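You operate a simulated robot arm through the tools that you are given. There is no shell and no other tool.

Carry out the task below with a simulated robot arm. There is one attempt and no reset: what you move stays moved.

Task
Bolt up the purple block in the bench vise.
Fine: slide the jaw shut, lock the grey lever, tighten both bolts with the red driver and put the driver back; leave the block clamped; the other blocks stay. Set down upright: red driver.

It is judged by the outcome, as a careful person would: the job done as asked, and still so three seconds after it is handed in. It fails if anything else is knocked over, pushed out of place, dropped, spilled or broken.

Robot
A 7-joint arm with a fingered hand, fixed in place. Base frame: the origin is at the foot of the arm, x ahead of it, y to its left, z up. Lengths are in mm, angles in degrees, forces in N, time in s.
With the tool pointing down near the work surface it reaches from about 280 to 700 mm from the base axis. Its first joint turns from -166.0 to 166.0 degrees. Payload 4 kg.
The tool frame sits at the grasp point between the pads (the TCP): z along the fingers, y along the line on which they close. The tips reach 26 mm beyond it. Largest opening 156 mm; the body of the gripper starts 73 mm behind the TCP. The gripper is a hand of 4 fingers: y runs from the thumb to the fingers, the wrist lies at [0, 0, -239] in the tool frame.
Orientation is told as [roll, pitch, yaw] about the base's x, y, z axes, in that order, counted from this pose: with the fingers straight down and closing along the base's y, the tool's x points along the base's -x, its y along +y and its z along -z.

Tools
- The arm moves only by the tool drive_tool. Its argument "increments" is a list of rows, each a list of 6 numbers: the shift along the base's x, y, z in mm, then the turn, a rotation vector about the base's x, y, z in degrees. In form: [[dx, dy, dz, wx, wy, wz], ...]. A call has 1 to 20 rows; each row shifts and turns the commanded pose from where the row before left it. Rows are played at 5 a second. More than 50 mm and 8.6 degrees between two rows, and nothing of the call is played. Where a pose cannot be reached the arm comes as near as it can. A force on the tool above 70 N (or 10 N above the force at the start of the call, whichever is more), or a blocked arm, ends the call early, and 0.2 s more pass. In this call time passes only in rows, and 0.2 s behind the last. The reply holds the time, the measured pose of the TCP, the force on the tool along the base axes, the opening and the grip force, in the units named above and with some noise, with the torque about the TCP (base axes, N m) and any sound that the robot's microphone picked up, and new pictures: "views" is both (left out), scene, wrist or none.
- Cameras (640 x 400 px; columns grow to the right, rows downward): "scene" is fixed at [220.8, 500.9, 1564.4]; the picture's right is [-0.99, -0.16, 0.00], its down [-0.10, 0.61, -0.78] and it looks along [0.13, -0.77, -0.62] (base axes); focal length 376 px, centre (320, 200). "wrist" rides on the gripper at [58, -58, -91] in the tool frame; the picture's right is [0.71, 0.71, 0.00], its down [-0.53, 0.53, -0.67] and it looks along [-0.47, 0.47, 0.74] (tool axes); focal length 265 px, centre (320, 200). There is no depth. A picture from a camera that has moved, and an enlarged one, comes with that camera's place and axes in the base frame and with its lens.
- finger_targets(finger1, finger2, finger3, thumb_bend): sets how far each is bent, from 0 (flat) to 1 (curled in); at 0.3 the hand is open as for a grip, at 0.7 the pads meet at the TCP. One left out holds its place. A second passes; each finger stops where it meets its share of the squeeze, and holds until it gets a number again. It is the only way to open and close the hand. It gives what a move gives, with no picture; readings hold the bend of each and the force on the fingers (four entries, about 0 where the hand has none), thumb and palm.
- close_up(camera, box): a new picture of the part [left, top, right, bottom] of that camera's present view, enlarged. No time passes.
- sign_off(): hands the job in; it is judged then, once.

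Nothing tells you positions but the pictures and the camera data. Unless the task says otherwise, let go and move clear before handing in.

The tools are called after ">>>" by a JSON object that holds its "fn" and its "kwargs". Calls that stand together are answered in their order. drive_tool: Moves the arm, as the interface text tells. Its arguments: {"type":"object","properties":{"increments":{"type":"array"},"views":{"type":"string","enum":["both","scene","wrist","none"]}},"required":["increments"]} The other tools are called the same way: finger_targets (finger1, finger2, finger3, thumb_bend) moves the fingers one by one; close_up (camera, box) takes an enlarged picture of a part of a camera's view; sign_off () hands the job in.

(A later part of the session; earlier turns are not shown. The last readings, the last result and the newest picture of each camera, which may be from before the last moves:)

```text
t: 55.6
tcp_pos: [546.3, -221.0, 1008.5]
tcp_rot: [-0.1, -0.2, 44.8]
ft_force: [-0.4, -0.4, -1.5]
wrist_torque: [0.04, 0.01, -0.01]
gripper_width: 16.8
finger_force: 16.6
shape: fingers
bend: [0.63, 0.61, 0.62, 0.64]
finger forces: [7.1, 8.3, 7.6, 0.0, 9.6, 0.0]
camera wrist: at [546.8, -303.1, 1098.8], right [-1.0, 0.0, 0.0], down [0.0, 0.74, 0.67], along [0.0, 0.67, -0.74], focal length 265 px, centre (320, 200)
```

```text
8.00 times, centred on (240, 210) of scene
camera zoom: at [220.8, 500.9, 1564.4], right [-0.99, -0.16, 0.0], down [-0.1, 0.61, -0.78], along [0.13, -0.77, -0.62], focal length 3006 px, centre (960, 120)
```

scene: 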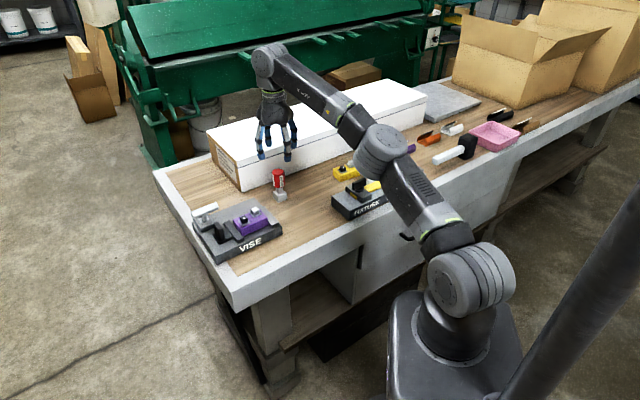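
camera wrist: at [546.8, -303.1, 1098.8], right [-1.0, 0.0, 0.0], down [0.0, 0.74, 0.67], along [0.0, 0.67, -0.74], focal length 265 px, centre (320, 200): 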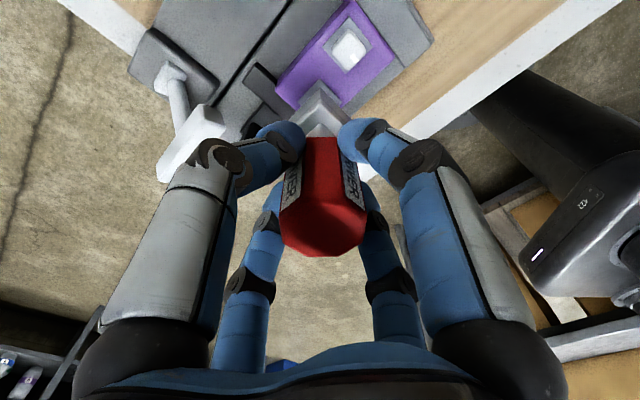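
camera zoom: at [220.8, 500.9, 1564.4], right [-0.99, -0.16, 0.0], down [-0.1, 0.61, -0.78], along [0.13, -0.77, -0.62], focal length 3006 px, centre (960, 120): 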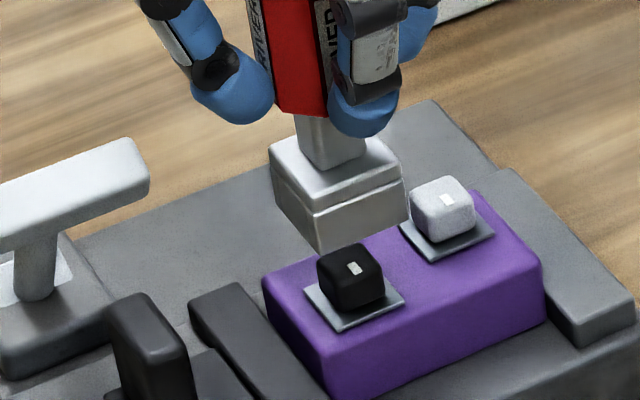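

The socket is aligned with the black bolt within about 1 mm in both views, and square to it. Lowering in small steps with force feedback.

>>> {"fn": "drive_tool", "kwargs": {"increments": [[0, 0, -8, 0, 0, 0], [0, 0, -6, 0, 0, 0], [0, 0, -3, 0, 0, 0], [0, 0, -3, 0, 0, 0]], "views": "none"}}

>>> {"fn": "close_up", "kwargs": {"camera": "scene", "box": [210, 185, 270, 235]}}

```text
t: 56.6
tcp_pos: [546.0, -222.1, 990.5]
tcp_rot: [-0.1, -0.2, 44.9]
ft_force: [-0.1, 0.7, -1.1]
wrist_torque: [-0.02, 0.01, -0.01]
gripper_width: 16.8
finger_force: 15.8
shape: fingers
bend: [0.63, 0.61, 0.62, 0.64]
finger forces: [7.1, 8.2, 7.8, 0.0, 9.6, 0.1]
```

```text
8.00 times, centred on (240, 210) of scene
camera zoom: at [220.8, 500.9, 1564.4], right [-0.99, -0.16, 0.0], down [-0.1, 0.61, -0.78], along [0.13, -0.77, -0.62], focal length 3006 px, centre (960, 120)
```

zoom: 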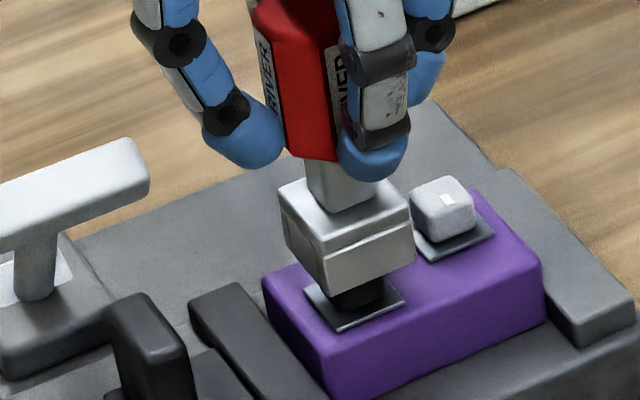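

>>> {"fn": "drive_tool", "kwargs": {"increments": [[0, 0, -2, 0, 0, 0], [0, 0, -2, 0, 0, 0], [0, 0, -2, 0, 0, 0]], "views": "none"}}

>>> {"fn": "close_up", "kwargs": {"camera": "scene", "box": [210, 185, 270, 235]}}

```text
t: 57.4
tcp_pos: [547.2, -222.7, 982.7]
tcp_rot: [0.1, -0.1, 44.9]
ft_force: [-0.1, 1.5, -1.3]
wrist_torque: [0.01, -0.04, -0.02]
gripper_width: 17.0
finger_force: 17.0
shape: fingers
bend: [0.62, 0.61, 0.62, 0.64]
finger forces: [7.2, 8.8, 8.1, 0.1, 10.1, 0.1]
```

```text
8.00 times, centred on (240, 210) of scene
camera zoom: at [220.8, 500.9, 1564.4], right [-0.99, -0.16, 0.0], down [-0.1, 0.61, -0.78], along [0.13, -0.77, -0.62], focal length 3006 px, centre (960, 120)
```

zoom: 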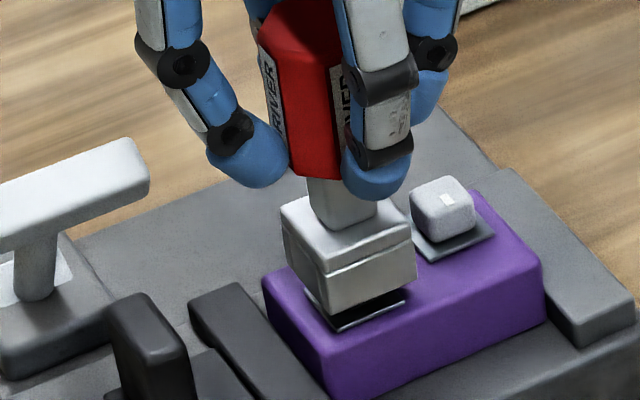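

It's sliding over the head without resistance. Continuing until it seats.

>>> {"fn": "drive_tool", "kwargs": {"increments": [[0, 0, -2, 0, 0, 0], [0, 0, -2, 0, 0, 0], [0, 0, -2, 0, 0, 0], [0, 0, -1, 0, 0, 0]], "views": "none"}}

>>> {"fn": "close_up", "kwargs": {"camera": "scene", "box": [210, 185, 270, 235]}}

```text
t: 58.4
tcp_pos: [546.1, -221.6, 976.2]
tcp_rot: [0.0, -0.1, 45.1]
ft_force: [1.1, -0.2, -0.5]
wrist_torque: [0.03, -0.02, -0.01]
gripper_width: 17.1
finger_force: 16.5
shape: fingers
bend: [0.62, 0.61, 0.62, 0.64]
finger forces: [7.1, 8.7, 7.9, 0.1, 10.2, 0.1]
```

```text
8.00 times, centred on (240, 210) of scene
camera zoom: at [220.8, 500.9, 1564.4], right [-0.99, -0.16, 0.0], down [-0.1, 0.61, -0.78], along [0.13, -0.77, -0.62], focal length 3006 px, centre (960, 120)
```

zoom: 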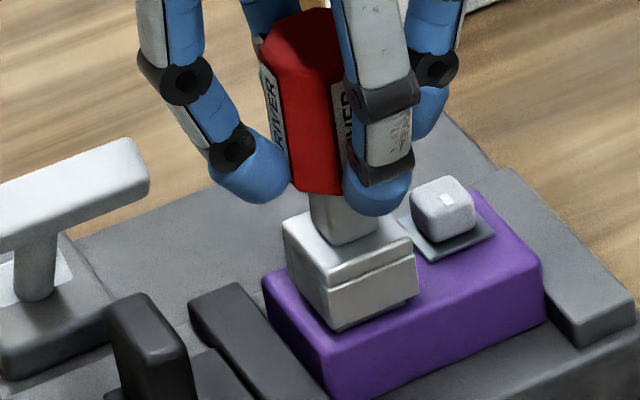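

>>> {"fn": "drive_tool", "kwargs": {"increments": [[0, 0, -1, 0, 0, 0], [0, 0, -1, 0, 0, 0], [0, 0, -1, 0, 0, 0]], "views": "none"}}

```text
t: 59.2
tcp_pos: [547.6, -221.5, 974.4]
tcp_rot: [0.0, 0.0, 44.9]
ft_force: [1.2, 0.0, 6.4]
wrist_torque: [0.04, 0.0, 0.01]
gripper_width: 17.1
finger_force: 17.7
shape: fingers
bend: [0.63, 0.61, 0.62, 0.64]
finger forces: [7.4, 8.7, 8.8, 0.0, 11.0, 0.0]
```

Seated on the bolt (fz ≈ +6 N). Now turning clockwise in small steps and watching the torque.

>>> {"fn": "drive_tool", "kwargs": {"increments": [[0, 0, 0, 0, 0, -4], [0, 0, 0, 0, 0, -4], [0, 0, 0, 0, 0, -4], [0, 0, 0, 0, 0, -4]], "views": "none"}}

>>> {"fn": "close_up", "kwargs": {"camera": "scene", "box": [210, 185, 270, 235]}}

```text
t: 60.2
tcp_pos: [547.8, -222.0, 973.4]
tcp_rot: [-0.1, 0.0, 28.9]
ft_force: [0.7, 1.5, 5.5]
wrist_torque: [0.12, 0.03, 0.03]
gripper_width: 16.7
finger_force: 17.8
shape: fingers
bend: [0.63, 0.61, 0.62, 0.64]
finger forces: [8.0, 9.9, 7.9, 0.0, 9.8, 0.1]
```

```text
8.00 times, centred on (240, 210) of scene
camera zoom: at [220.8, 500.9, 1564.4], right [-0.99, -0.16, 0.0], down [-0.1, 0.61, -0.78], along [0.13, -0.77, -0.62], focal length 3006 px, centre (960, 120)
```

zoom: 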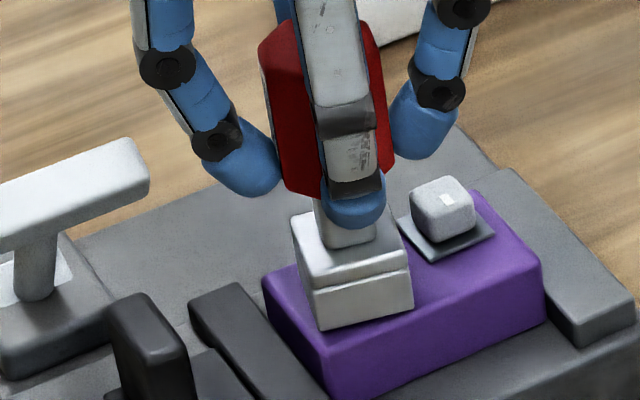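

>>> {"fn": "drive_tool", "kwargs": {"increments": [[0, 0, 0, 0, 0, -5], [0, 0, 0, 0, 0, -5], [0, 0, 0, 0, 0, -5], [0, 0, 0, 0, 0, -5], [0, 0, 0, 0, 0, -5]], "views": "none"}}

>>> {"fn": "close_up", "kwargs": {"camera": "scene", "box": [210, 185, 270, 235]}}

```text
t: 61.4
tcp_pos: [547.0, -222.1, 973.9]
tcp_rot: [0.0, 0.0, 3.9]
ft_force: [-1.9, 3.4, 5.7]
wrist_torque: [0.13, 0.13, 0.04]
gripper_width: 16.6
finger_force: 19.1
shape: fingers
bend: [0.62, 0.61, 0.62, 0.64]
finger forces: [9.5, 10.6, 7.3, 0.0, 9.7, 0.0]
```

```text
8.00 times, centred on (240, 210) of scene
camera zoom: at [220.8, 500.9, 1564.4], right [-0.99, -0.16, 0.0], down [-0.1, 0.61, -0.78], along [0.13, -0.77, -0.62], focal length 3006 px, centre (960, 120)
```

zoom: 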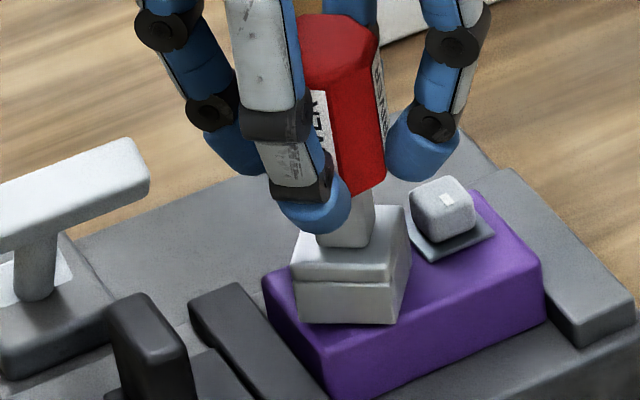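

>>> {"fn": "drive_tool", "kwargs": {"increments": [[0, 0, 0, 0, 0, -5], [0, 0, 0, 0, 0, -5], [0, 0, 0, 0, 0, -5], [0, 0, 0, 0, 0, -5], [0, 0, 0, 0, 0, -5]], "views": "none"}}

>>> {"fn": "close_up", "kwargs": {"camera": "scene", "box": [210, 185, 270, 235]}}

```text
t: 62.6
tcp_pos: [548.1, -221.9, 972.6]
tcp_rot: [0.1, -0.1, -21.1]
ft_force: [-2.8, 4.6, 4.7]
wrist_torque: [0.22, 0.13, 0.08]
gripper_width: 16.6
finger_force: 18.6
shape: fingers
bend: [0.62, 0.61, 0.63, 0.64]
finger forces: [10.1, 10.5, 6.8, 0.1, 9.6, 0.0]
```

```text
8.00 times, centred on (240, 210) of scene
camera zoom: at [220.8, 500.9, 1564.4], right [-0.99, -0.16, 0.0], down [-0.1, 0.61, -0.78], along [0.13, -0.77, -0.62], focal length 3006 px, centre (960, 120)
```

zoom: 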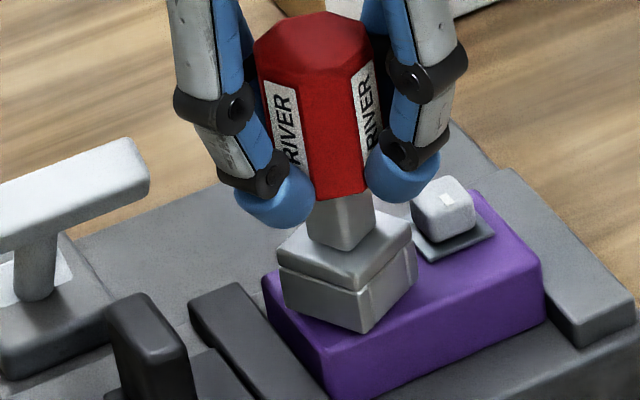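

>>> {"fn": "drive_tool", "kwargs": {"increments": [[0, 0, 0, 0, 0, -5], [0, 0, 0, 0, 0, -5], [0, 0, 0, 0, 0, -5], [0, 0, 0, 0, 0, -5], [0, 0, 0, 0, 0, -4]], "views": "none"}}

>>> {"fn": "close_up", "kwargs": {"camera": "scene", "box": [210, 185, 270, 235]}}

```text
t: 63.8
tcp_pos: [546.8, -221.7, 973.1]
tcp_rot: [0.0, -0.1, -45.1]
ft_force: [-2.1, 4.7, 3.3]
wrist_torque: [0.25, 0.08, 0.05]
gripper_width: 16.9
finger_force: 18.5
shape: fingers
bend: [0.62, 0.61, 0.63, 0.64]
finger forces: [10.2, 10.1, 6.7, 0.0, 9.7, 0.0]
```

```text
8.00 times, centred on (240, 210) of scene
camera zoom: at [220.8, 500.9, 1564.4], right [-0.99, -0.16, 0.0], down [-0.1, 0.61, -0.78], along [0.13, -0.77, -0.62], focal length 3006 px, centre (960, 120)
```

zoom: 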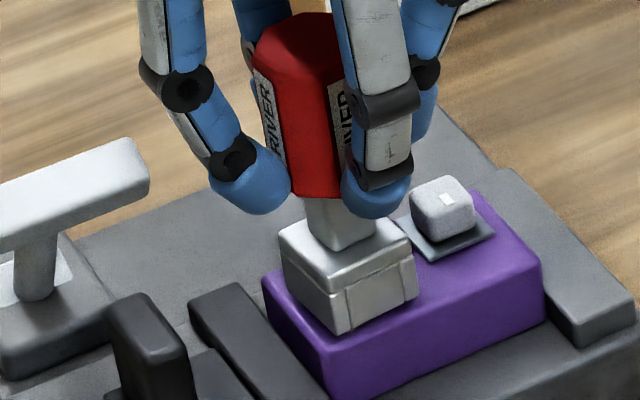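

Ninety degrees turned with little torque so far. Continuing clockwise.

>>> {"fn": "drive_tool", "kwargs": {"increments": [[0, 0, 0, 0, 0, -5], [0, 0, 0, 0, 0, -5], [0, 0, 0, 0, 0, -5], [0, 0, 0, 0, 0, -5], [0, 0, 0, 0, 0, -5]], "views": "none"}}

>>> {"fn": "close_up", "kwargs": {"camera": "scene", "box": [210, 185, 270, 235]}}

```text
t: 65.0
tcp_pos: [546.2, -222.3, 972.8]
tcp_rot: [0.0, -0.1, -70.3]
ft_force: [-3.3, 2.0, 4.1]
wrist_torque: [0.17, 0.12, 0.32]
gripper_width: 15.9
finger_force: 19.4
shape: fingers
bend: [0.61, 0.62, 0.64, 0.64]
finger forces: [11.4, 9.1, 6.0, 0.1, 13.1, 0.0]
```

```text
8.00 times, centred on (240, 210) of scene
camera zoom: at [220.8, 500.9, 1564.4], right [-0.99, -0.16, 0.0], down [-0.1, 0.61, -0.78], along [0.13, -0.77, -0.62], focal length 3006 px, centre (960, 120)
```

zoom: 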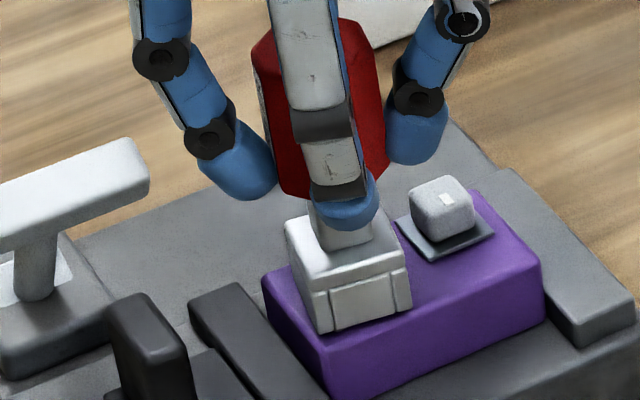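

The torque is rising now (0.32 N·m). Continuing in smaller steps.

>>> {"fn": "drive_tool", "kwargs": {"increments": [[0, 0, 0, 0, 0, -3], [0, 0, 0, 0, 0, -3], [0, 0, 0, 0, 0, -3]], "views": "none"}}

>>> {"fn": "close_up", "kwargs": {"camera": "scene", "box": [210, 185, 270, 235]}}

```text
t: 65.8
tcp_pos: [547.0, -222.0, 973.0]
tcp_rot: [0.0, -0.1, -79.1]
ft_force: [-4.5, -3.4, 5.7]
wrist_torque: [0.08, 0.17, 0.54]
gripper_width: 15.1
finger_force: 22.7
shape: fingers
bend: [0.61, 0.62, 0.65, 0.64]
finger forces: [12.1, 9.9, 5.9, 0.1, 18.3, 0.0]
```

```text
8.00 times, centred on (240, 210) of scene
camera zoom: at [220.8, 500.9, 1564.4], right [-0.99, -0.16, 0.0], down [-0.1, 0.61, -0.78], along [0.13, -0.77, -0.62], focal length 3006 px, centre (960, 120)
```

zoom: 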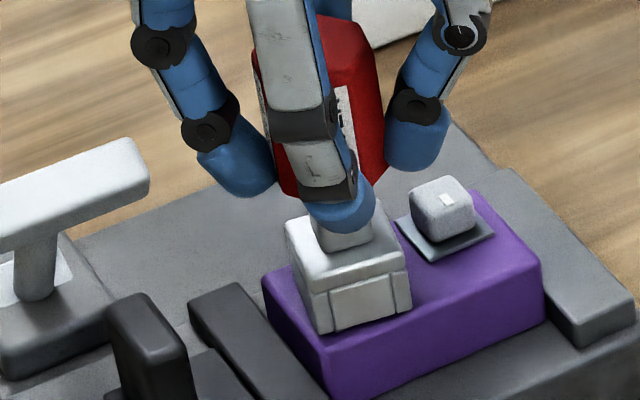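

>>> {"fn": "drive_tool", "kwargs": {"increments": [[0, 0, 0, 0, 0, -3], [0, 0, 0, 0, 0, -3]], "views": "wrist"}}

>>> {"fn": "close_up", "kwargs": {"camera": "scene", "box": [210, 185, 270, 235]}}

```text
t: 66.4
tcp_pos: [548.1, -222.8, 973.5]
tcp_rot: [-0.1, -0.2, -85.1]
ft_force: [-6.6, -5.9, 10.2]
wrist_torque: [0.0, 0.31, 0.73]
gripper_width: 14.5
finger_force: 27.0
shape: fingers
bend: [0.61, 0.63, 0.65, 0.64]
finger forces: [13.1, 10.5, 6.0, 0.0, 24.0, 0.0]
camera wrist: at [484.2, -170.3, 1062.6], right [0.64, 0.76, 0.0], down [0.57, -0.48, 0.67], along [0.51, -0.43, -0.74], focal length 265 px, centre (320, 200)
```

wrist: 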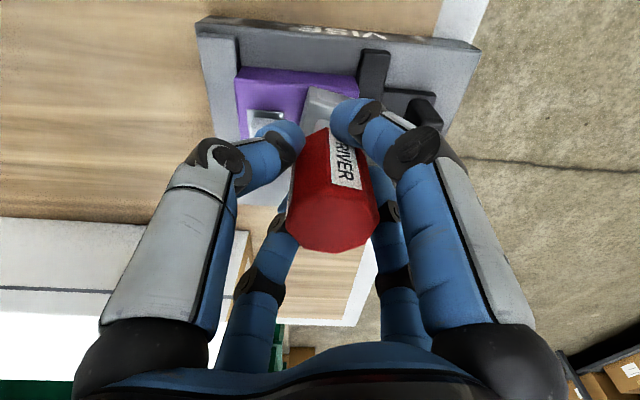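

```text
8.00 times, centred on (240, 210) of scene
camera zoom: at [220.8, 500.9, 1564.4], right [-0.99, -0.16, 0.0], down [-0.1, 0.61, -0.78], along [0.13, -0.77, -0.62], focal length 3006 px, centre (960, 120)
```

zoom: 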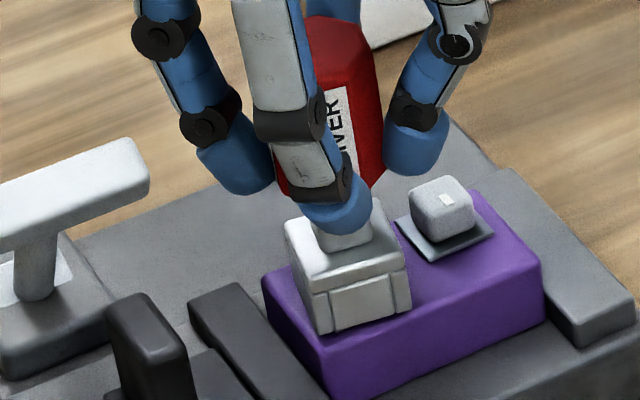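

>>> {"fn": "drive_tool", "kwargs": {"increments": [[0, 0, 0, 0, 0, -3], [0, 0, 0, 0, 0, -3]], "views": "none"}}

>>> {"fn": "close_up", "kwargs": {"camera": "scene", "box": [210, 185, 270, 235]}}

```text
t: 67.0
tcp_pos: [548.0, -224.0, 972.4]
tcp_rot: [-0.1, -0.2, -91.1]
ft_force: [-7.4, -12.8, 8.1]
wrist_torque: [-0.18, 0.43, 1.0]
gripper_width: 14.1
finger_force: 31.4
shape: fingers
bend: [0.61, 0.63, 0.66, 0.64]
finger forces: [13.7, 11.7, 6.1, 0.1, 30.8, 0.1]
```

```text
8.00 times, centred on (240, 210) of scene
camera zoom: at [220.8, 500.9, 1564.4], right [-0.99, -0.16, 0.0], down [-0.1, 0.61, -0.78], along [0.13, -0.77, -0.62], focal length 3006 px, centre (960, 120)
```

zoom: 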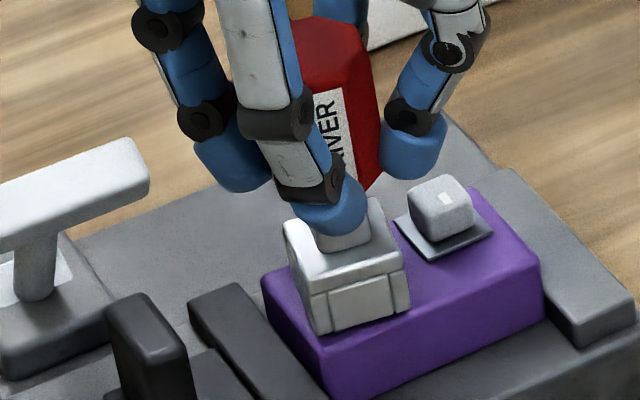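

Torque reached 1.0 N·m with no further movement: the black bolt is tight. I'll unwind the hand to relieve the torque, then lift the driver off.

>>> {"fn": "drive_tool", "kwargs": {"increments": [[0, 0, 0, 0, 0, 4], [0, 0, 0, 0, 0, 4], [0, 0, 0, 0, 0, 4], [0, 0, 0, 0, 0, 4], [0, 0, 0, 0, 0, 4]], "views": "none"}}

>>> {"fn": "close_up", "kwargs": {"camera": "scene", "box": [210, 185, 270, 235]}}

```text
t: 68.2
tcp_pos: [547.0, -220.0, 974.0]
tcp_rot: [0.1, 0.0, -71.0]
ft_force: [-3.8, 0.2, 1.5]
wrist_torque: [0.1, 0.08, 0.13]
gripper_width: 15.9
finger_force: 18.5
shape: fingers
bend: [0.62, 0.62, 0.64, 0.63]
finger forces: [8.8, 9.3, 7.8, 0.1, 12.2, 0.0]
```

```text
8.00 times, centred on (240, 210) of scene
camera zoom: at [220.8, 500.9, 1564.4], right [-0.99, -0.16, 0.0], down [-0.1, 0.61, -0.78], along [0.13, -0.77, -0.62], focal length 3006 px, centre (960, 120)
```

zoom: 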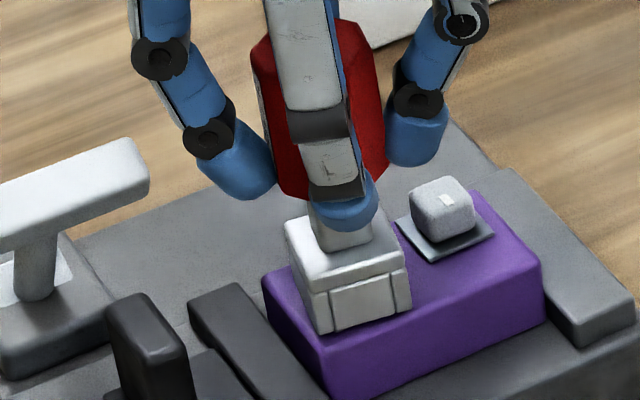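

>>> {"fn": "drive_tool", "kwargs": {"increments": [[0, 0, 0, 0, 0, 3], [0, 0, 3, 0, 0, 0], [0, 0, 5, 0, 0, 0], [0, 0, 8, 0, 0, 0], [0, 0, 12, 0, 0, 0], [0, 0, 12, 0, 0, 0]], "views": "wrist"}}

>>> {"fn": "close_up", "kwargs": {"camera": "scene", "box": [210, 175, 270, 235]}}

>>> {"fn": "close_up", "kwargs": {"camera": "wrist", "box": [200, 20, 440, 170]}}

```text
t: 69.6
tcp_pos: [546.7, -222.7, 1015.2]
tcp_rot: [0.0, -0.2, -68.1]
ft_force: [-0.4, 1.1, -1.7]
wrist_torque: [-0.03, 0.03, 0.01]
gripper_width: 16.2
finger_force: 17.1
shape: fingers
bend: [0.63, 0.62, 0.63, 0.64]
finger forces: [7.0, 9.2, 8.8, 0.0, 9.6, 0.1]
camera wrist: at [471.5, -190.5, 1104.2], right [0.39, 0.92, 0.0], down [0.68, -0.29, 0.67], along [0.61, -0.26, -0.74], focal length 265 px, centre (320, 200)
```

wrist: 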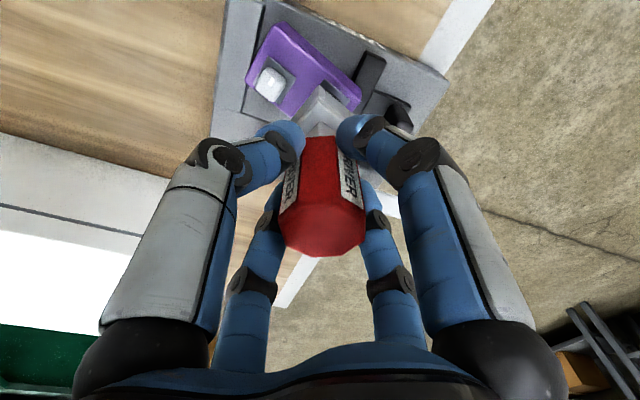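

```text
6.67 times, centred on (240, 205) of scene
camera zoom: at [220.8, 500.9, 1564.4], right [-0.99, -0.16, 0.0], down [-0.1, 0.61, -0.78], along [0.13, -0.77, -0.62], focal length 2505 px, centre (853, 167)
```

zoom: 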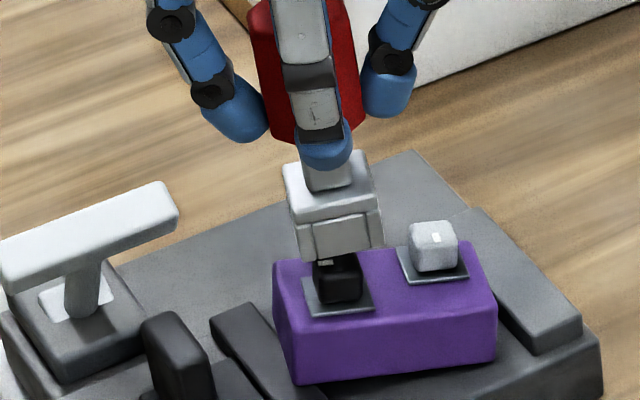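

```text
2.67 times, centred on (320, 95) of wrist
camera zoom: at [471.5, -190.5, 1104.2], right [0.39, 0.92, 0.0], down [0.68, -0.29, 0.67], along [0.61, -0.26, -0.74], focal length 708 px, centre (320, 480)
```

zoom: 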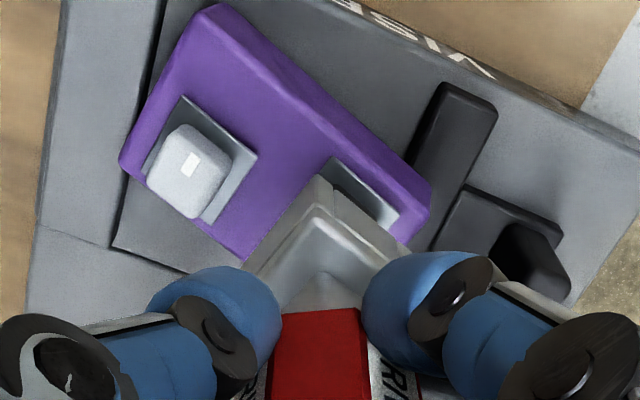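

The block seems to have turned in the vise as the driver came off. I'll look closely before doing anything else.

>>> {"fn": "close_up", "kwargs": {"camera": "scene", "box": [215, 195, 275, 245]}}

>>> {"fn": "close_up", "kwargs": {"camera": "wrist", "box": [200, 0, 450, 150]}}

>>> {"fn": "close_up", "kwargs": {"camera": "scene", "box": [180, 160, 300, 260]}}

```text
8.00 times, centred on (245, 220) of scene
camera zoom: at [220.8, 500.9, 1564.4], right [-0.99, -0.16, 0.0], down [-0.1, 0.61, -0.78], along [0.13, -0.77, -0.62], focal length 3006 px, centre (920, 40)
```

zoom: 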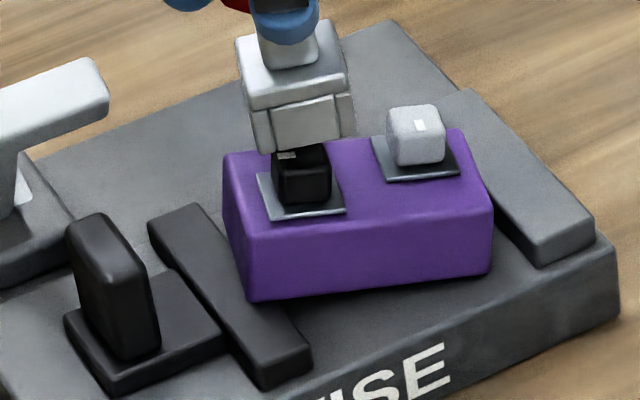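

```text
2.56 times, centred on (325, 75) of wrist
camera zoom: at [471.5, -190.5, 1104.2], right [0.39, 0.92, 0.0], down [0.68, -0.29, 0.67], along [0.61, -0.26, -0.74], focal length 679 px, centre (307, 520)
```

zoom: 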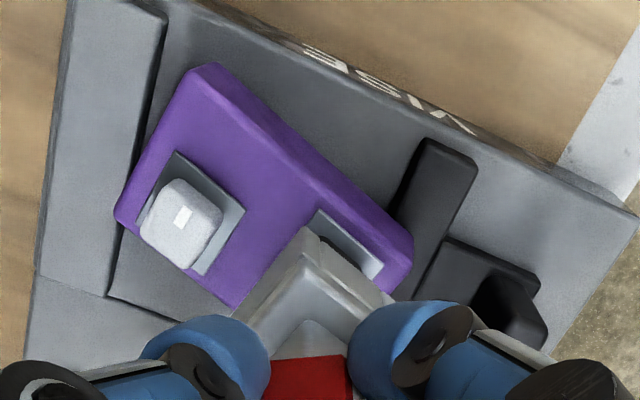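

```text
4.00 times, centred on (240, 210) of scene
camera zoom: at [220.8, 500.9, 1564.4], right [-0.99, -0.16, 0.0], down [-0.1, 0.61, -0.78], along [0.13, -0.77, -0.62], focal length 1503 px, centre (640, 160)
```

zoom: 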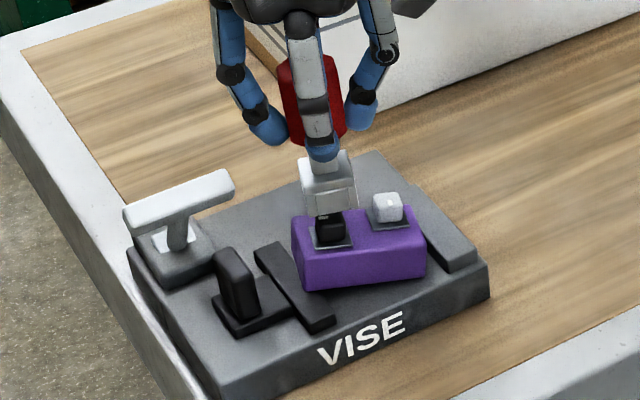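

The block has popped up: its jaw-handle end is now resting on top of the movable jaw, turned about 20°, so the socket must have dragged it up as it came off. The bolt stays tight, but I must reseat the block. First I'll take the driver back to its place so my hand is free.

>>> {"fn": "drive_tool", "kwargs": {"increments": [[0, 0, 25, 0, 0, 0], [-3.02, -13.07, 0, 0, 0, 7.54], [-3.02, -13.07, 0, 0, 0, 7.54], [-3.02, -13.07, 0, 0, 0, 7.54], [-3.02, -13.07, 0, 0, 0, 7.54], [-3.02, -13.07, 0, 0, 0, 7.54], [-3.02, -13.07, 0, 0, 0, 7.54], [-3.02, -13.07, 0, 0, 0, 7.54], [-3.02, -13.07, 0, 0, 0, 7.54], [-3.02, -13.07, 0, 0, 0, 7.54], [-3.02, -13.07, 0, 0, 0, 7.54], [-3.02, -13.07, 0, 0, 0, 7.54], [-3.02, -13.07, 0, 0, 0, 7.54], [-3.02, -13.07, 0, 0, 0, 7.54], [-3.02, -13.07, 0, 0, 0, 7.54], [-3.02, -13.02, 0, 0, 0, 7.54]]}}

>>> {"fn": "close_up", "kwargs": {"camera": "scene", "box": [190, 180, 280, 250]}}

>>> {"fn": "close_up", "kwargs": {"camera": "wrist", "box": [200, 20, 440, 260]}}

```text
t: 73.0
tcp_pos: [503.5, -417.9, 1039.2]
tcp_rot: [0.0, -0.1, 45.1]
ft_force: [-0.2, -0.8, -1.1]
wrist_torque: [0.01, -0.01, 0.0]
gripper_width: 15.9
finger_force: 17.2
shape: fingers
bend: [0.63, 0.62, 0.63, 0.64]
finger forces: [7.0, 9.2, 8.7, 0.1, 9.5, 0.1]
camera wrist: at [503.1, -500.5, 1128.0], right [-1.0, 0.0, 0.0], down [0.0, 0.74, 0.67], along [0.0, 0.67, -0.74], focal length 265 px, centre (320, 200)
```

scene: 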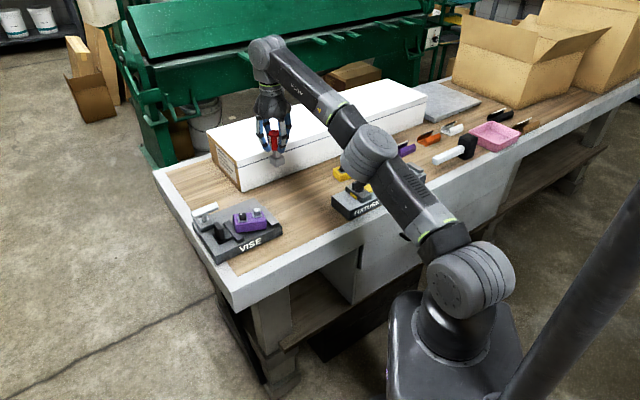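
wrist: 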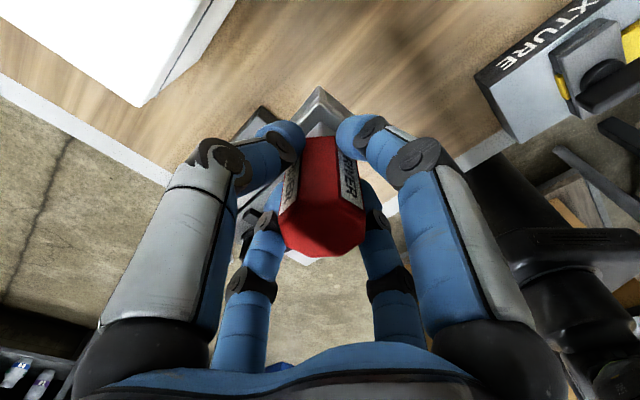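

```text
5.71 times, centred on (235, 215) of scene
camera zoom: at [220.8, 500.9, 1564.4], right [-0.99, -0.16, 0.0], down [-0.1, 0.61, -0.78], along [0.13, -0.77, -0.62], focal length 2148 px, centre (806, 114)
```

zoom: 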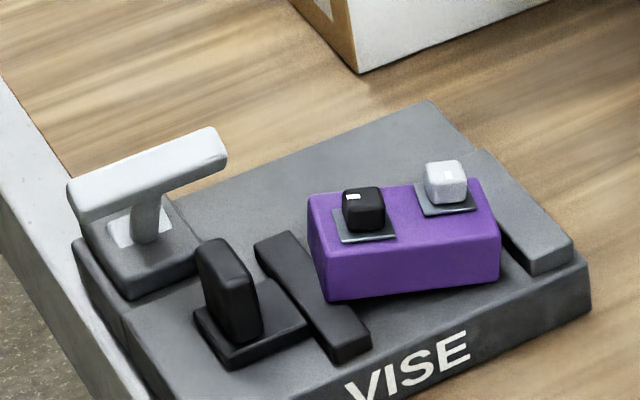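

```text
1.67 times, centred on (320, 140) of wrist
camera zoom: at [503.1, -500.5, 1128.0], right [-1.0, 0.0, 0.0], down [0.0, 0.74, 0.67], along [0.0, 0.67, -0.74], focal length 442 px, centre (320, 300)
```

zoom: 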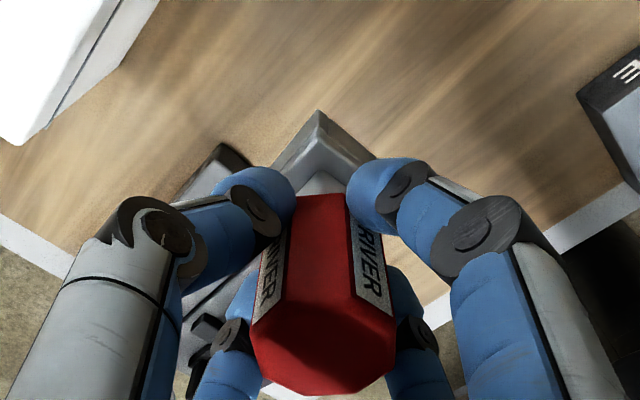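

The hand is back over the driver's original spot (sum of my moves agrees within 0.3 mm). Lowering the driver to its place.

>>> {"fn": "drive_tool", "kwargs": {"increments": [[-0.3, 0.3, -30, 0, 0, 0], [0, 0, -30, 0, 0, 0], [0, 0, -30, 0, 0, 0], [0, 0, -25, 0, 0, 0]], "views": "wrist"}}

>>> {"fn": "close_up", "kwargs": {"camera": "scene", "box": [250, 150, 310, 210]}}

>>> {"fn": "close_up", "kwargs": {"camera": "wrist", "box": [200, 20, 440, 260]}}

```text
t: 74.0
tcp_pos: [501.7, -417.8, 922.6]
tcp_rot: [0.1, -0.1, 45.1]
ft_force: [0.2, 1.0, -0.4]
wrist_torque: [0.01, 0.0, 0.03]
gripper_width: 16.0
finger_force: 17.1
shape: fingers
bend: [0.63, 0.62, 0.63, 0.64]
finger forces: [6.9, 9.1, 8.8, 0.0, 9.5, 0.1]
camera wrist: at [501.6, -500.4, 1012.0], right [-1.0, 0.0, 0.0], down [0.0, 0.74, 0.67], along [0.0, 0.67, -0.74], focal length 265 px, centre (320, 200)
```

wrist: 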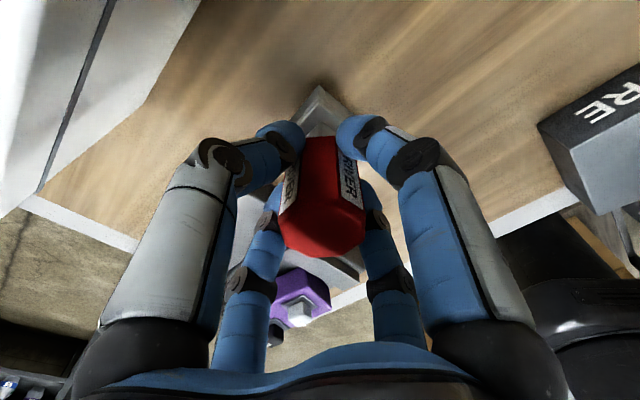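

```text
6.67 times, centred on (280, 180) of scene
camera zoom: at [220.8, 500.9, 1564.4], right [-0.99, -0.16, 0.0], down [-0.1, 0.61, -0.78], along [0.13, -0.77, -0.62], focal length 2505 px, centre (587, 333)
```

zoom: 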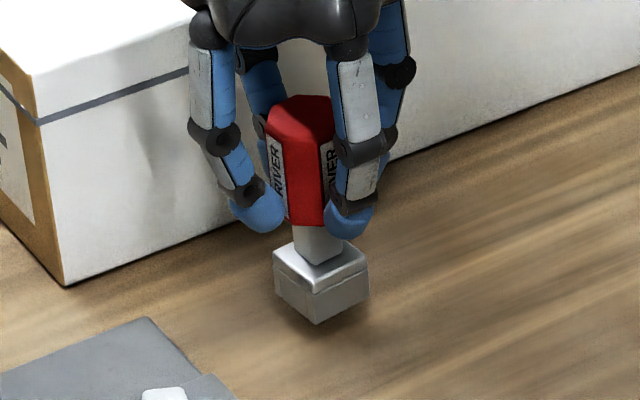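

```text
1.67 times, centred on (320, 140) of wrist
camera zoom: at [501.6, -500.4, 1012.0], right [-1.0, 0.0, 0.0], down [0.0, 0.74, 0.67], along [0.0, 0.67, -0.74], focal length 442 px, centre (320, 300)
```

zoom: 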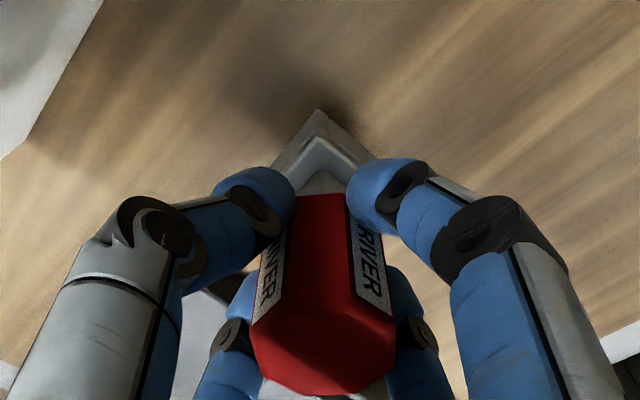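

>>> {"fn": "drive_tool", "kwargs": {"increments": [[0, 0, -8, 0, 0, -5], [0, 0, -4, 0, 0, 0], [0, 0, -2, 0, 0, 0]], "views": "none"}}

>>> {"fn": "close_up", "kwargs": {"camera": "scene", "box": [250, 150, 310, 210]}}

>>> {"fn": "close_up", "kwargs": {"camera": "wrist", "box": [220, 40, 420, 240]}}

```text
t: 74.8
tcp_pos: [501.3, -418.0, 908.2]
tcp_rot: [0.0, -0.1, 40.0]
ft_force: [-0.6, 0.4, -1.2]
wrist_torque: [0.01, -0.02, -0.03]
gripper_width: 16.3
finger_force: 17.5
shape: fingers
bend: [0.63, 0.62, 0.63, 0.64]
finger forces: [7.0, 9.1, 8.7, 0.1, 9.5, 0.1]
```

```text
6.67 times, centred on (280, 180) of scene
camera zoom: at [220.8, 500.9, 1564.4], right [-0.99, -0.16, 0.0], down [-0.1, 0.61, -0.78], along [0.13, -0.77, -0.62], focal length 2505 px, centre (587, 333)
```

zoom: 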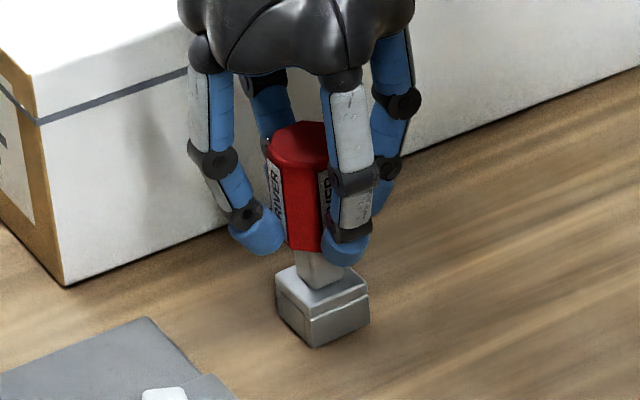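

```text
2.00 times, centred on (320, 140) of wrist
camera zoom: at [494.4, -499.6, 998.0], right [-1.0, 0.09, 0.0], down [0.06, 0.74, 0.67], along [0.06, 0.67, -0.74], focal length 531 px, centre (320, 320)
```

zoom: 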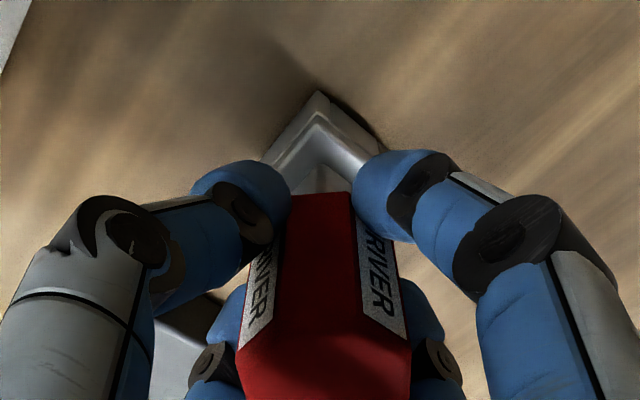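

>>> {"fn": "drive_tool", "kwargs": {"increments": [[0, 0, 0, 0, 0, -6], [0, 0, -1, 0, 0, 0]], "views": "none"}}

>>> {"fn": "close_up", "kwargs": {"camera": "scene", "box": [262, 160, 302, 210]}}

```text
t: 75.4
tcp_pos: [502.2, -418.1, 908.4]
tcp_rot: [0.1, -0.1, 34.1]
ft_force: [0.3, -0.1, -1.0]
wrist_torque: [-0.01, 0.0, 0.02]
gripper_width: 16.2
finger_force: 17.5
shape: fingers
bend: [0.63, 0.62, 0.63, 0.64]
finger forces: [7.1, 9.1, 8.7, 0.1, 9.4, 0.1]
```

```text
8.00 times, centred on (282, 185) of scene
camera zoom: at [220.8, 500.9, 1564.4], right [-0.99, -0.16, 0.0], down [-0.1, 0.61, -0.78], along [0.13, -0.77, -0.62], focal length 3006 px, centre (624, 320)
```

zoom: 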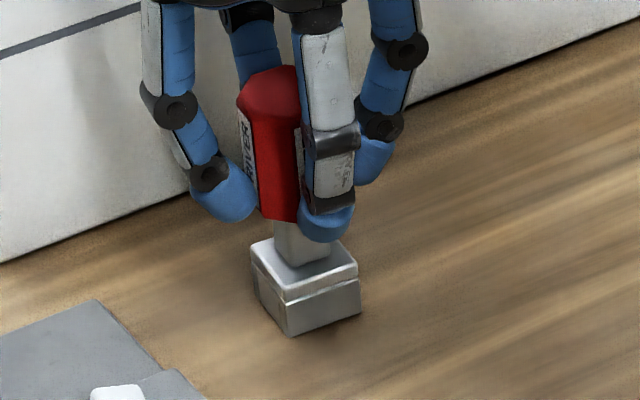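

The socket's outline now matches the original picture. Lowering to contact and releasing.

>>> {"fn": "drive_tool", "kwargs": {"increments": [[0, 0, -1, 0, 0, 0], [0, 0, -1, 0, 0, 0], [0, 0, -1, 0, 0, 0]], "views": "none"}}

```text
t: 76.2
tcp_pos: [502.7, -417.9, 905.7]
tcp_rot: [-0.1, -0.1, 34.0]
ft_force: [0.6, -1.0, 4.1]
wrist_torque: [0.04, -0.04, -0.03]
gripper_width: 16.1
finger_force: 17.3
shape: fingers
bend: [0.63, 0.62, 0.63, 0.64]
finger forces: [7.2, 8.9, 8.6, 0.0, 10.0, 0.0]
```

>>> {"fn": "finger_targets", "kwargs": {"finger1": 0.48, "finger2": 0.48, "finger3": 0.48, "thumb_bend": 0.48}}

>>> {"fn": "drive_tool", "kwargs": {"increments": [[0, 0, 15, 0, 0, 0], [0, 0, 30, 0, 0, 0], [0, 0, 40, 0, 0, 0], [0, 0, 30, 0, 0, 0]], "views": "wrist"}}

>>> {"fn": "close_up", "kwargs": {"camera": "scene", "box": [262, 160, 302, 210]}}

>>> {"fn": "close_up", "kwargs": {"camera": "wrist", "box": [220, 0, 420, 250]}}

```text
t: 77.2
tcp_pos: [502.1, -418.9, 905.3]
tcp_rot: [0.0, -0.1, 34.1]
ft_force: [0.3, -0.4, 0.6]
wrist_torque: [-0.01, 0.06, -0.01]
gripper_width: 56.2
finger_force: 0.1
shape: fingers
bend: [0.48, 0.48, 0.48, 0.48]
finger forces: [0.1, 0.1, 0.1, 0.1, 0.1, 0.0]
```

```text
t: 78.2
tcp_pos: [502.6, -418.2, 1020.8]
tcp_rot: [-0.1, 0.0, 34.0]
ft_force: [-0.1, 0.4, 0.3]
wrist_torque: [0.0, 0.0, 0.0]
gripper_width: 56.2
finger_force: 0.1
shape: fingers
bend: [0.48, 0.48, 0.48, 0.48]
finger forces: [0.0, 0.0, 0.0, 0.1, 0.0, 0.0]
camera wrist: at [486.0, -498.8, 1110.0], right [-0.98, 0.19, 0.0], down [0.14, 0.73, 0.67], along [0.13, 0.66, -0.74], focal length 265 px, centre (320, 200)
```

wrist: 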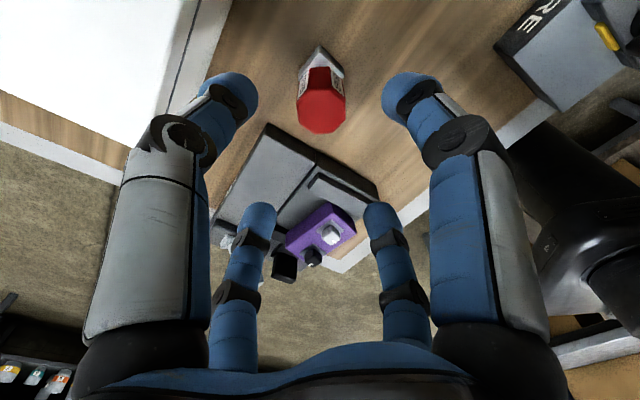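

```text
8.00 times, centred on (282, 185) of scene
camera zoom: at [220.8, 500.9, 1564.4], right [-0.99, -0.16, 0.0], down [-0.1, 0.61, -0.78], along [0.13, -0.77, -0.62], focal length 3006 px, centre (624, 320)
```

zoom: 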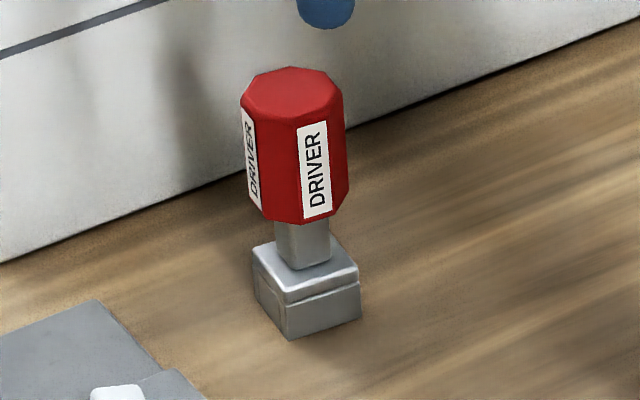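

```text
1.60 times, centred on (320, 125) of wrist
camera zoom: at [486.0, -498.8, 1110.0], right [-0.98, 0.19, 0.0], down [0.14, 0.73, 0.67], along [0.13, 0.66, -0.74], focal length 425 px, centre (320, 320)
```

zoom: 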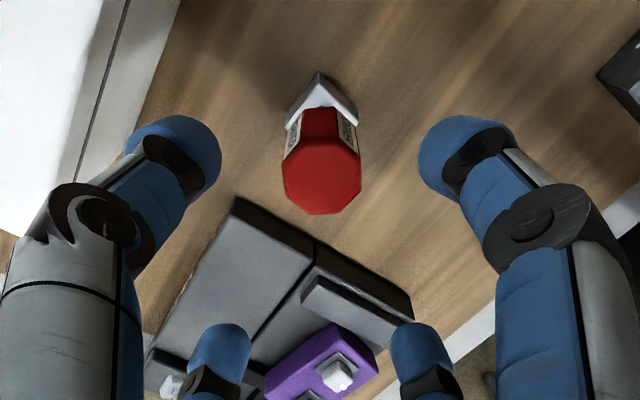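

The driver is back upright exactly where it stood. Now to recover the block: I'll go above the jaw handle, first to test whether the lever really locked the jaw, and to plan reopening it.

>>> {"fn": "finger_targets", "kwargs": {"finger1": 0.0, "finger2": 0.45, "finger3": 0.0, "thumb_bend": 0.45}}

>>> {"fn": "drive_tool", "kwargs": {"increments": [[15.5, 39.1, -1, 0, 0, 1.83], [15.5, 39.1, -1, 0, 0, 1.83], [15.5, 39.1, -1, 0, 0, 1.83], [15.5, 39.1, -1, 0, 0, 1.83], [15.5, 39.1, -1, 0, 0, 1.83], [15.5, 39.1, -1, 0, 0, 1.85]]}}

>>> {"fn": "close_up", "kwargs": {"camera": "wrist", "box": [150, 0, 450, 200]}}

>>> {"fn": "close_up", "kwargs": {"camera": "scene", "box": [190, 180, 280, 250]}}

```text
t: 79.2
tcp_pos: [502.7, -417.8, 1020.1]
tcp_rot: [0.0, -0.1, 33.9]
ft_force: [-0.8, 0.5, 0.6]
wrist_torque: [0.01, -0.01, 0.04]
gripper_width: 115.7
finger_force: 0.0
shape: fingers
bend: [0.01, 0.45, 0.01, 0.45]
finger forces: [0.0, 0.0, 0.0, 0.0, 0.1, 0.1]
```

```text
t: 80.6
tcp_pos: [595.2, -184.8, 1016.3]
tcp_rot: [-0.1, 0.0, 44.8]
ft_force: [-1.1, -0.7, 0.8]
wrist_torque: [-0.01, 0.0, 0.0]
gripper_width: 116.0
finger_force: 0.0
shape: fingers
bend: [0.01, 0.45, 0.01, 0.45]
finger forces: [0.0, 0.0, 0.0, 0.0, 0.0, 0.0]
camera wrist: at [596.0, -266.9, 1105.7], right [-1.0, 0.0, 0.0], down [0.0, 0.74, 0.67], along [0.0, 0.67, -0.74], focal length 265 px, centre (320, 200)
```

scene: 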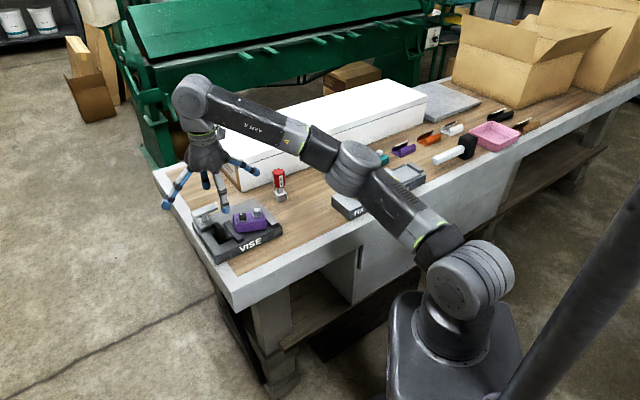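
wrist: 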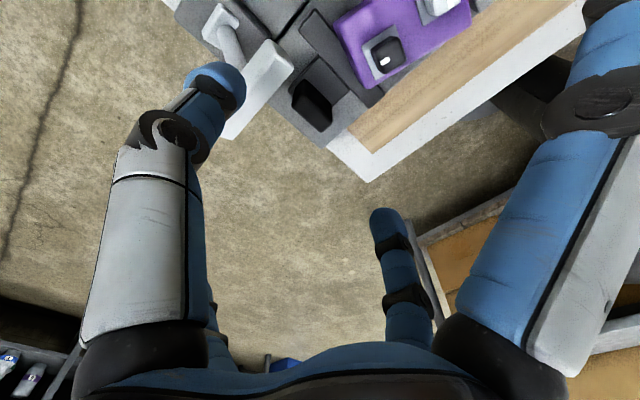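

```text
2.00 times, centred on (300, 100) of wrist
camera zoom: at [596.0, -266.9, 1105.7], right [-1.0, 0.0, 0.0], down [0.0, 0.74, 0.67], along [0.0, 0.67, -0.74], focal length 531 px, centre (360, 400)
```

zoom: 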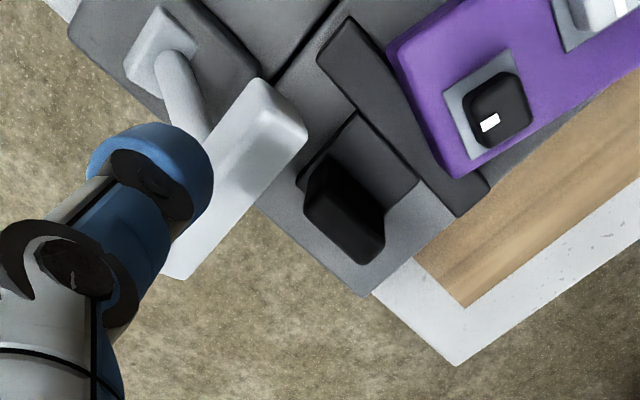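

```text
5.71 times, centred on (235, 215) of scene
camera zoom: at [220.8, 500.9, 1564.4], right [-0.99, -0.16, 0.0], down [-0.1, 0.61, -0.78], along [0.13, -0.77, -0.62], focal length 2148 px, centre (806, 114)
```

zoom: 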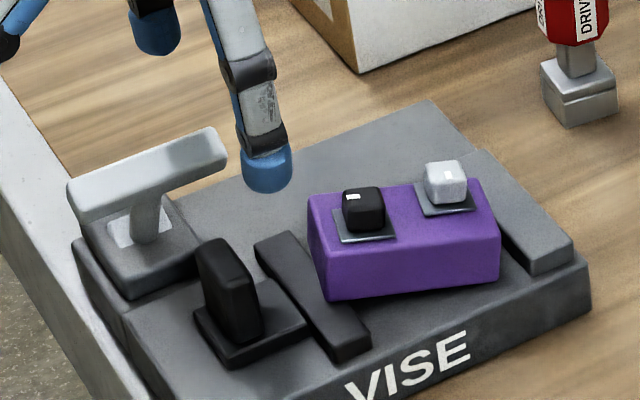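

The T-bar overhangs next to the handle, so I'll unlock the lever first. I'll close the fingers into a pusher, tilt outward, and push the T-bar back from its front side.

>>> {"fn": "finger_targets", "kwargs": {"finger1": 0.7, "finger2": 0.7, "finger3": 0.7, "thumb_bend": 0.7}}

>>> {"fn": "drive_tool", "kwargs": {"increments": [[7.8, 10.9, 0, -4.95, -4.95, 0], [7.8, 10.9, 0, -4.95, -4.95, 0], [7.8, 10.9, 0, -4.95, -4.95, 0], [0, 0, -25, 0, 0, 0], [0, 0, -25, 0, 0, 0], [0, 0, -27, 0, 0, 0]]}}

>>> {"fn": "close_up", "kwargs": {"camera": "wrist", "box": [150, 0, 450, 200]}}

>>> {"fn": "close_up", "kwargs": {"camera": "scene", "box": [160, 140, 280, 250]}}

```text
t: 81.6
tcp_pos: [596.0, -185.0, 1015.7]
tcp_rot: [0.0, -0.1, 45.1]
ft_force: [0.2, 0.2, -0.3]
wrist_torque: [-0.01, 0.0, -0.03]
gripper_width: 0.0
finger_force: 0.1
shape: fingers
bend: [0.68, 0.7, 0.68, 0.7]
finger forces: [0.1, 0.0, 0.0, 0.0, 0.0, 0.0]
```

```text
t: 83.0
tcp_pos: [617.7, -151.0, 936.1]
tcp_rot: [-21.0, -0.1, 45.1]
ft_force: [0.2, -0.3, -0.1]
wrist_torque: [0.01, 0.01, -0.02]
gripper_width: 0.1
finger_force: 0.1
shape: fingers
bend: [0.68, 0.7, 0.68, 0.7]
finger forces: [0.1, 0.0, 0.0, 0.1, 0.0, 0.0]
camera wrist: at [592.0, -207.5, 1040.7], right [-0.97, -0.03, -0.25], down [-0.15, 0.89, 0.44], along [0.21, 0.46, -0.86], focal length 265 px, centre (320, 200)
```

scene: 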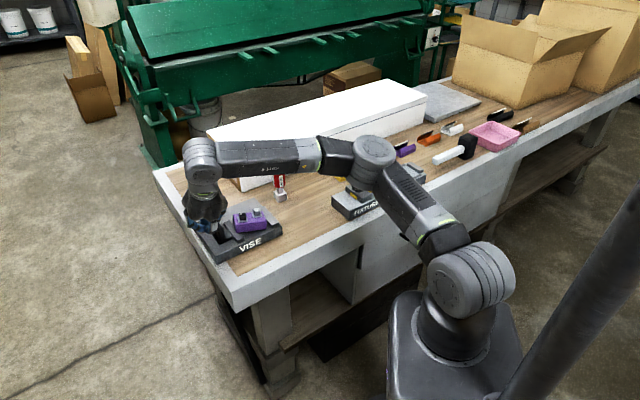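
wrist: 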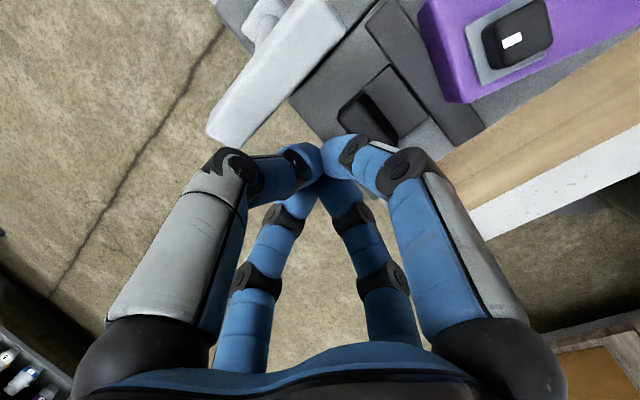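

```text
2.00 times, centred on (300, 100) of wrist
camera zoom: at [592.0, -207.5, 1040.7], right [-0.97, -0.03, -0.25], down [-0.15, 0.89, 0.44], along [0.21, 0.46, -0.86], focal length 531 px, centre (360, 400)
```

zoom: 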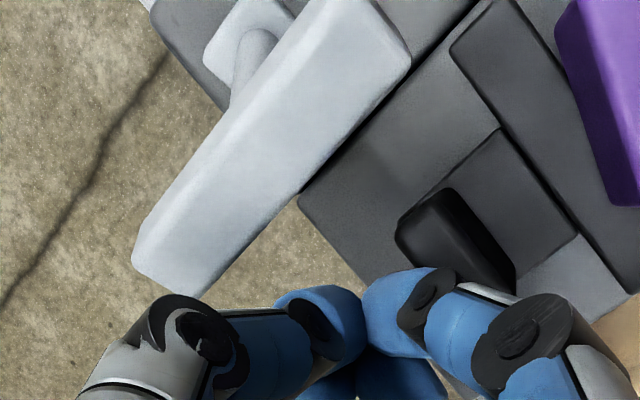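

```text
3.64 times, centred on (220, 195) of scene
camera zoom: at [220.8, 500.9, 1564.4], right [-0.99, -0.16, 0.0], down [-0.1, 0.61, -0.78], along [0.13, -0.77, -0.62], focal length 1367 px, centre (684, 218)
```

zoom: 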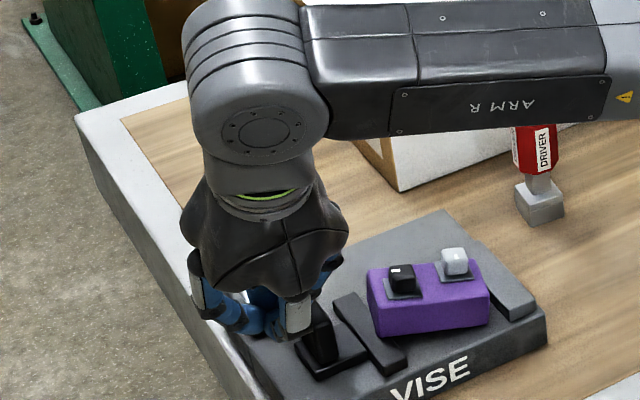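

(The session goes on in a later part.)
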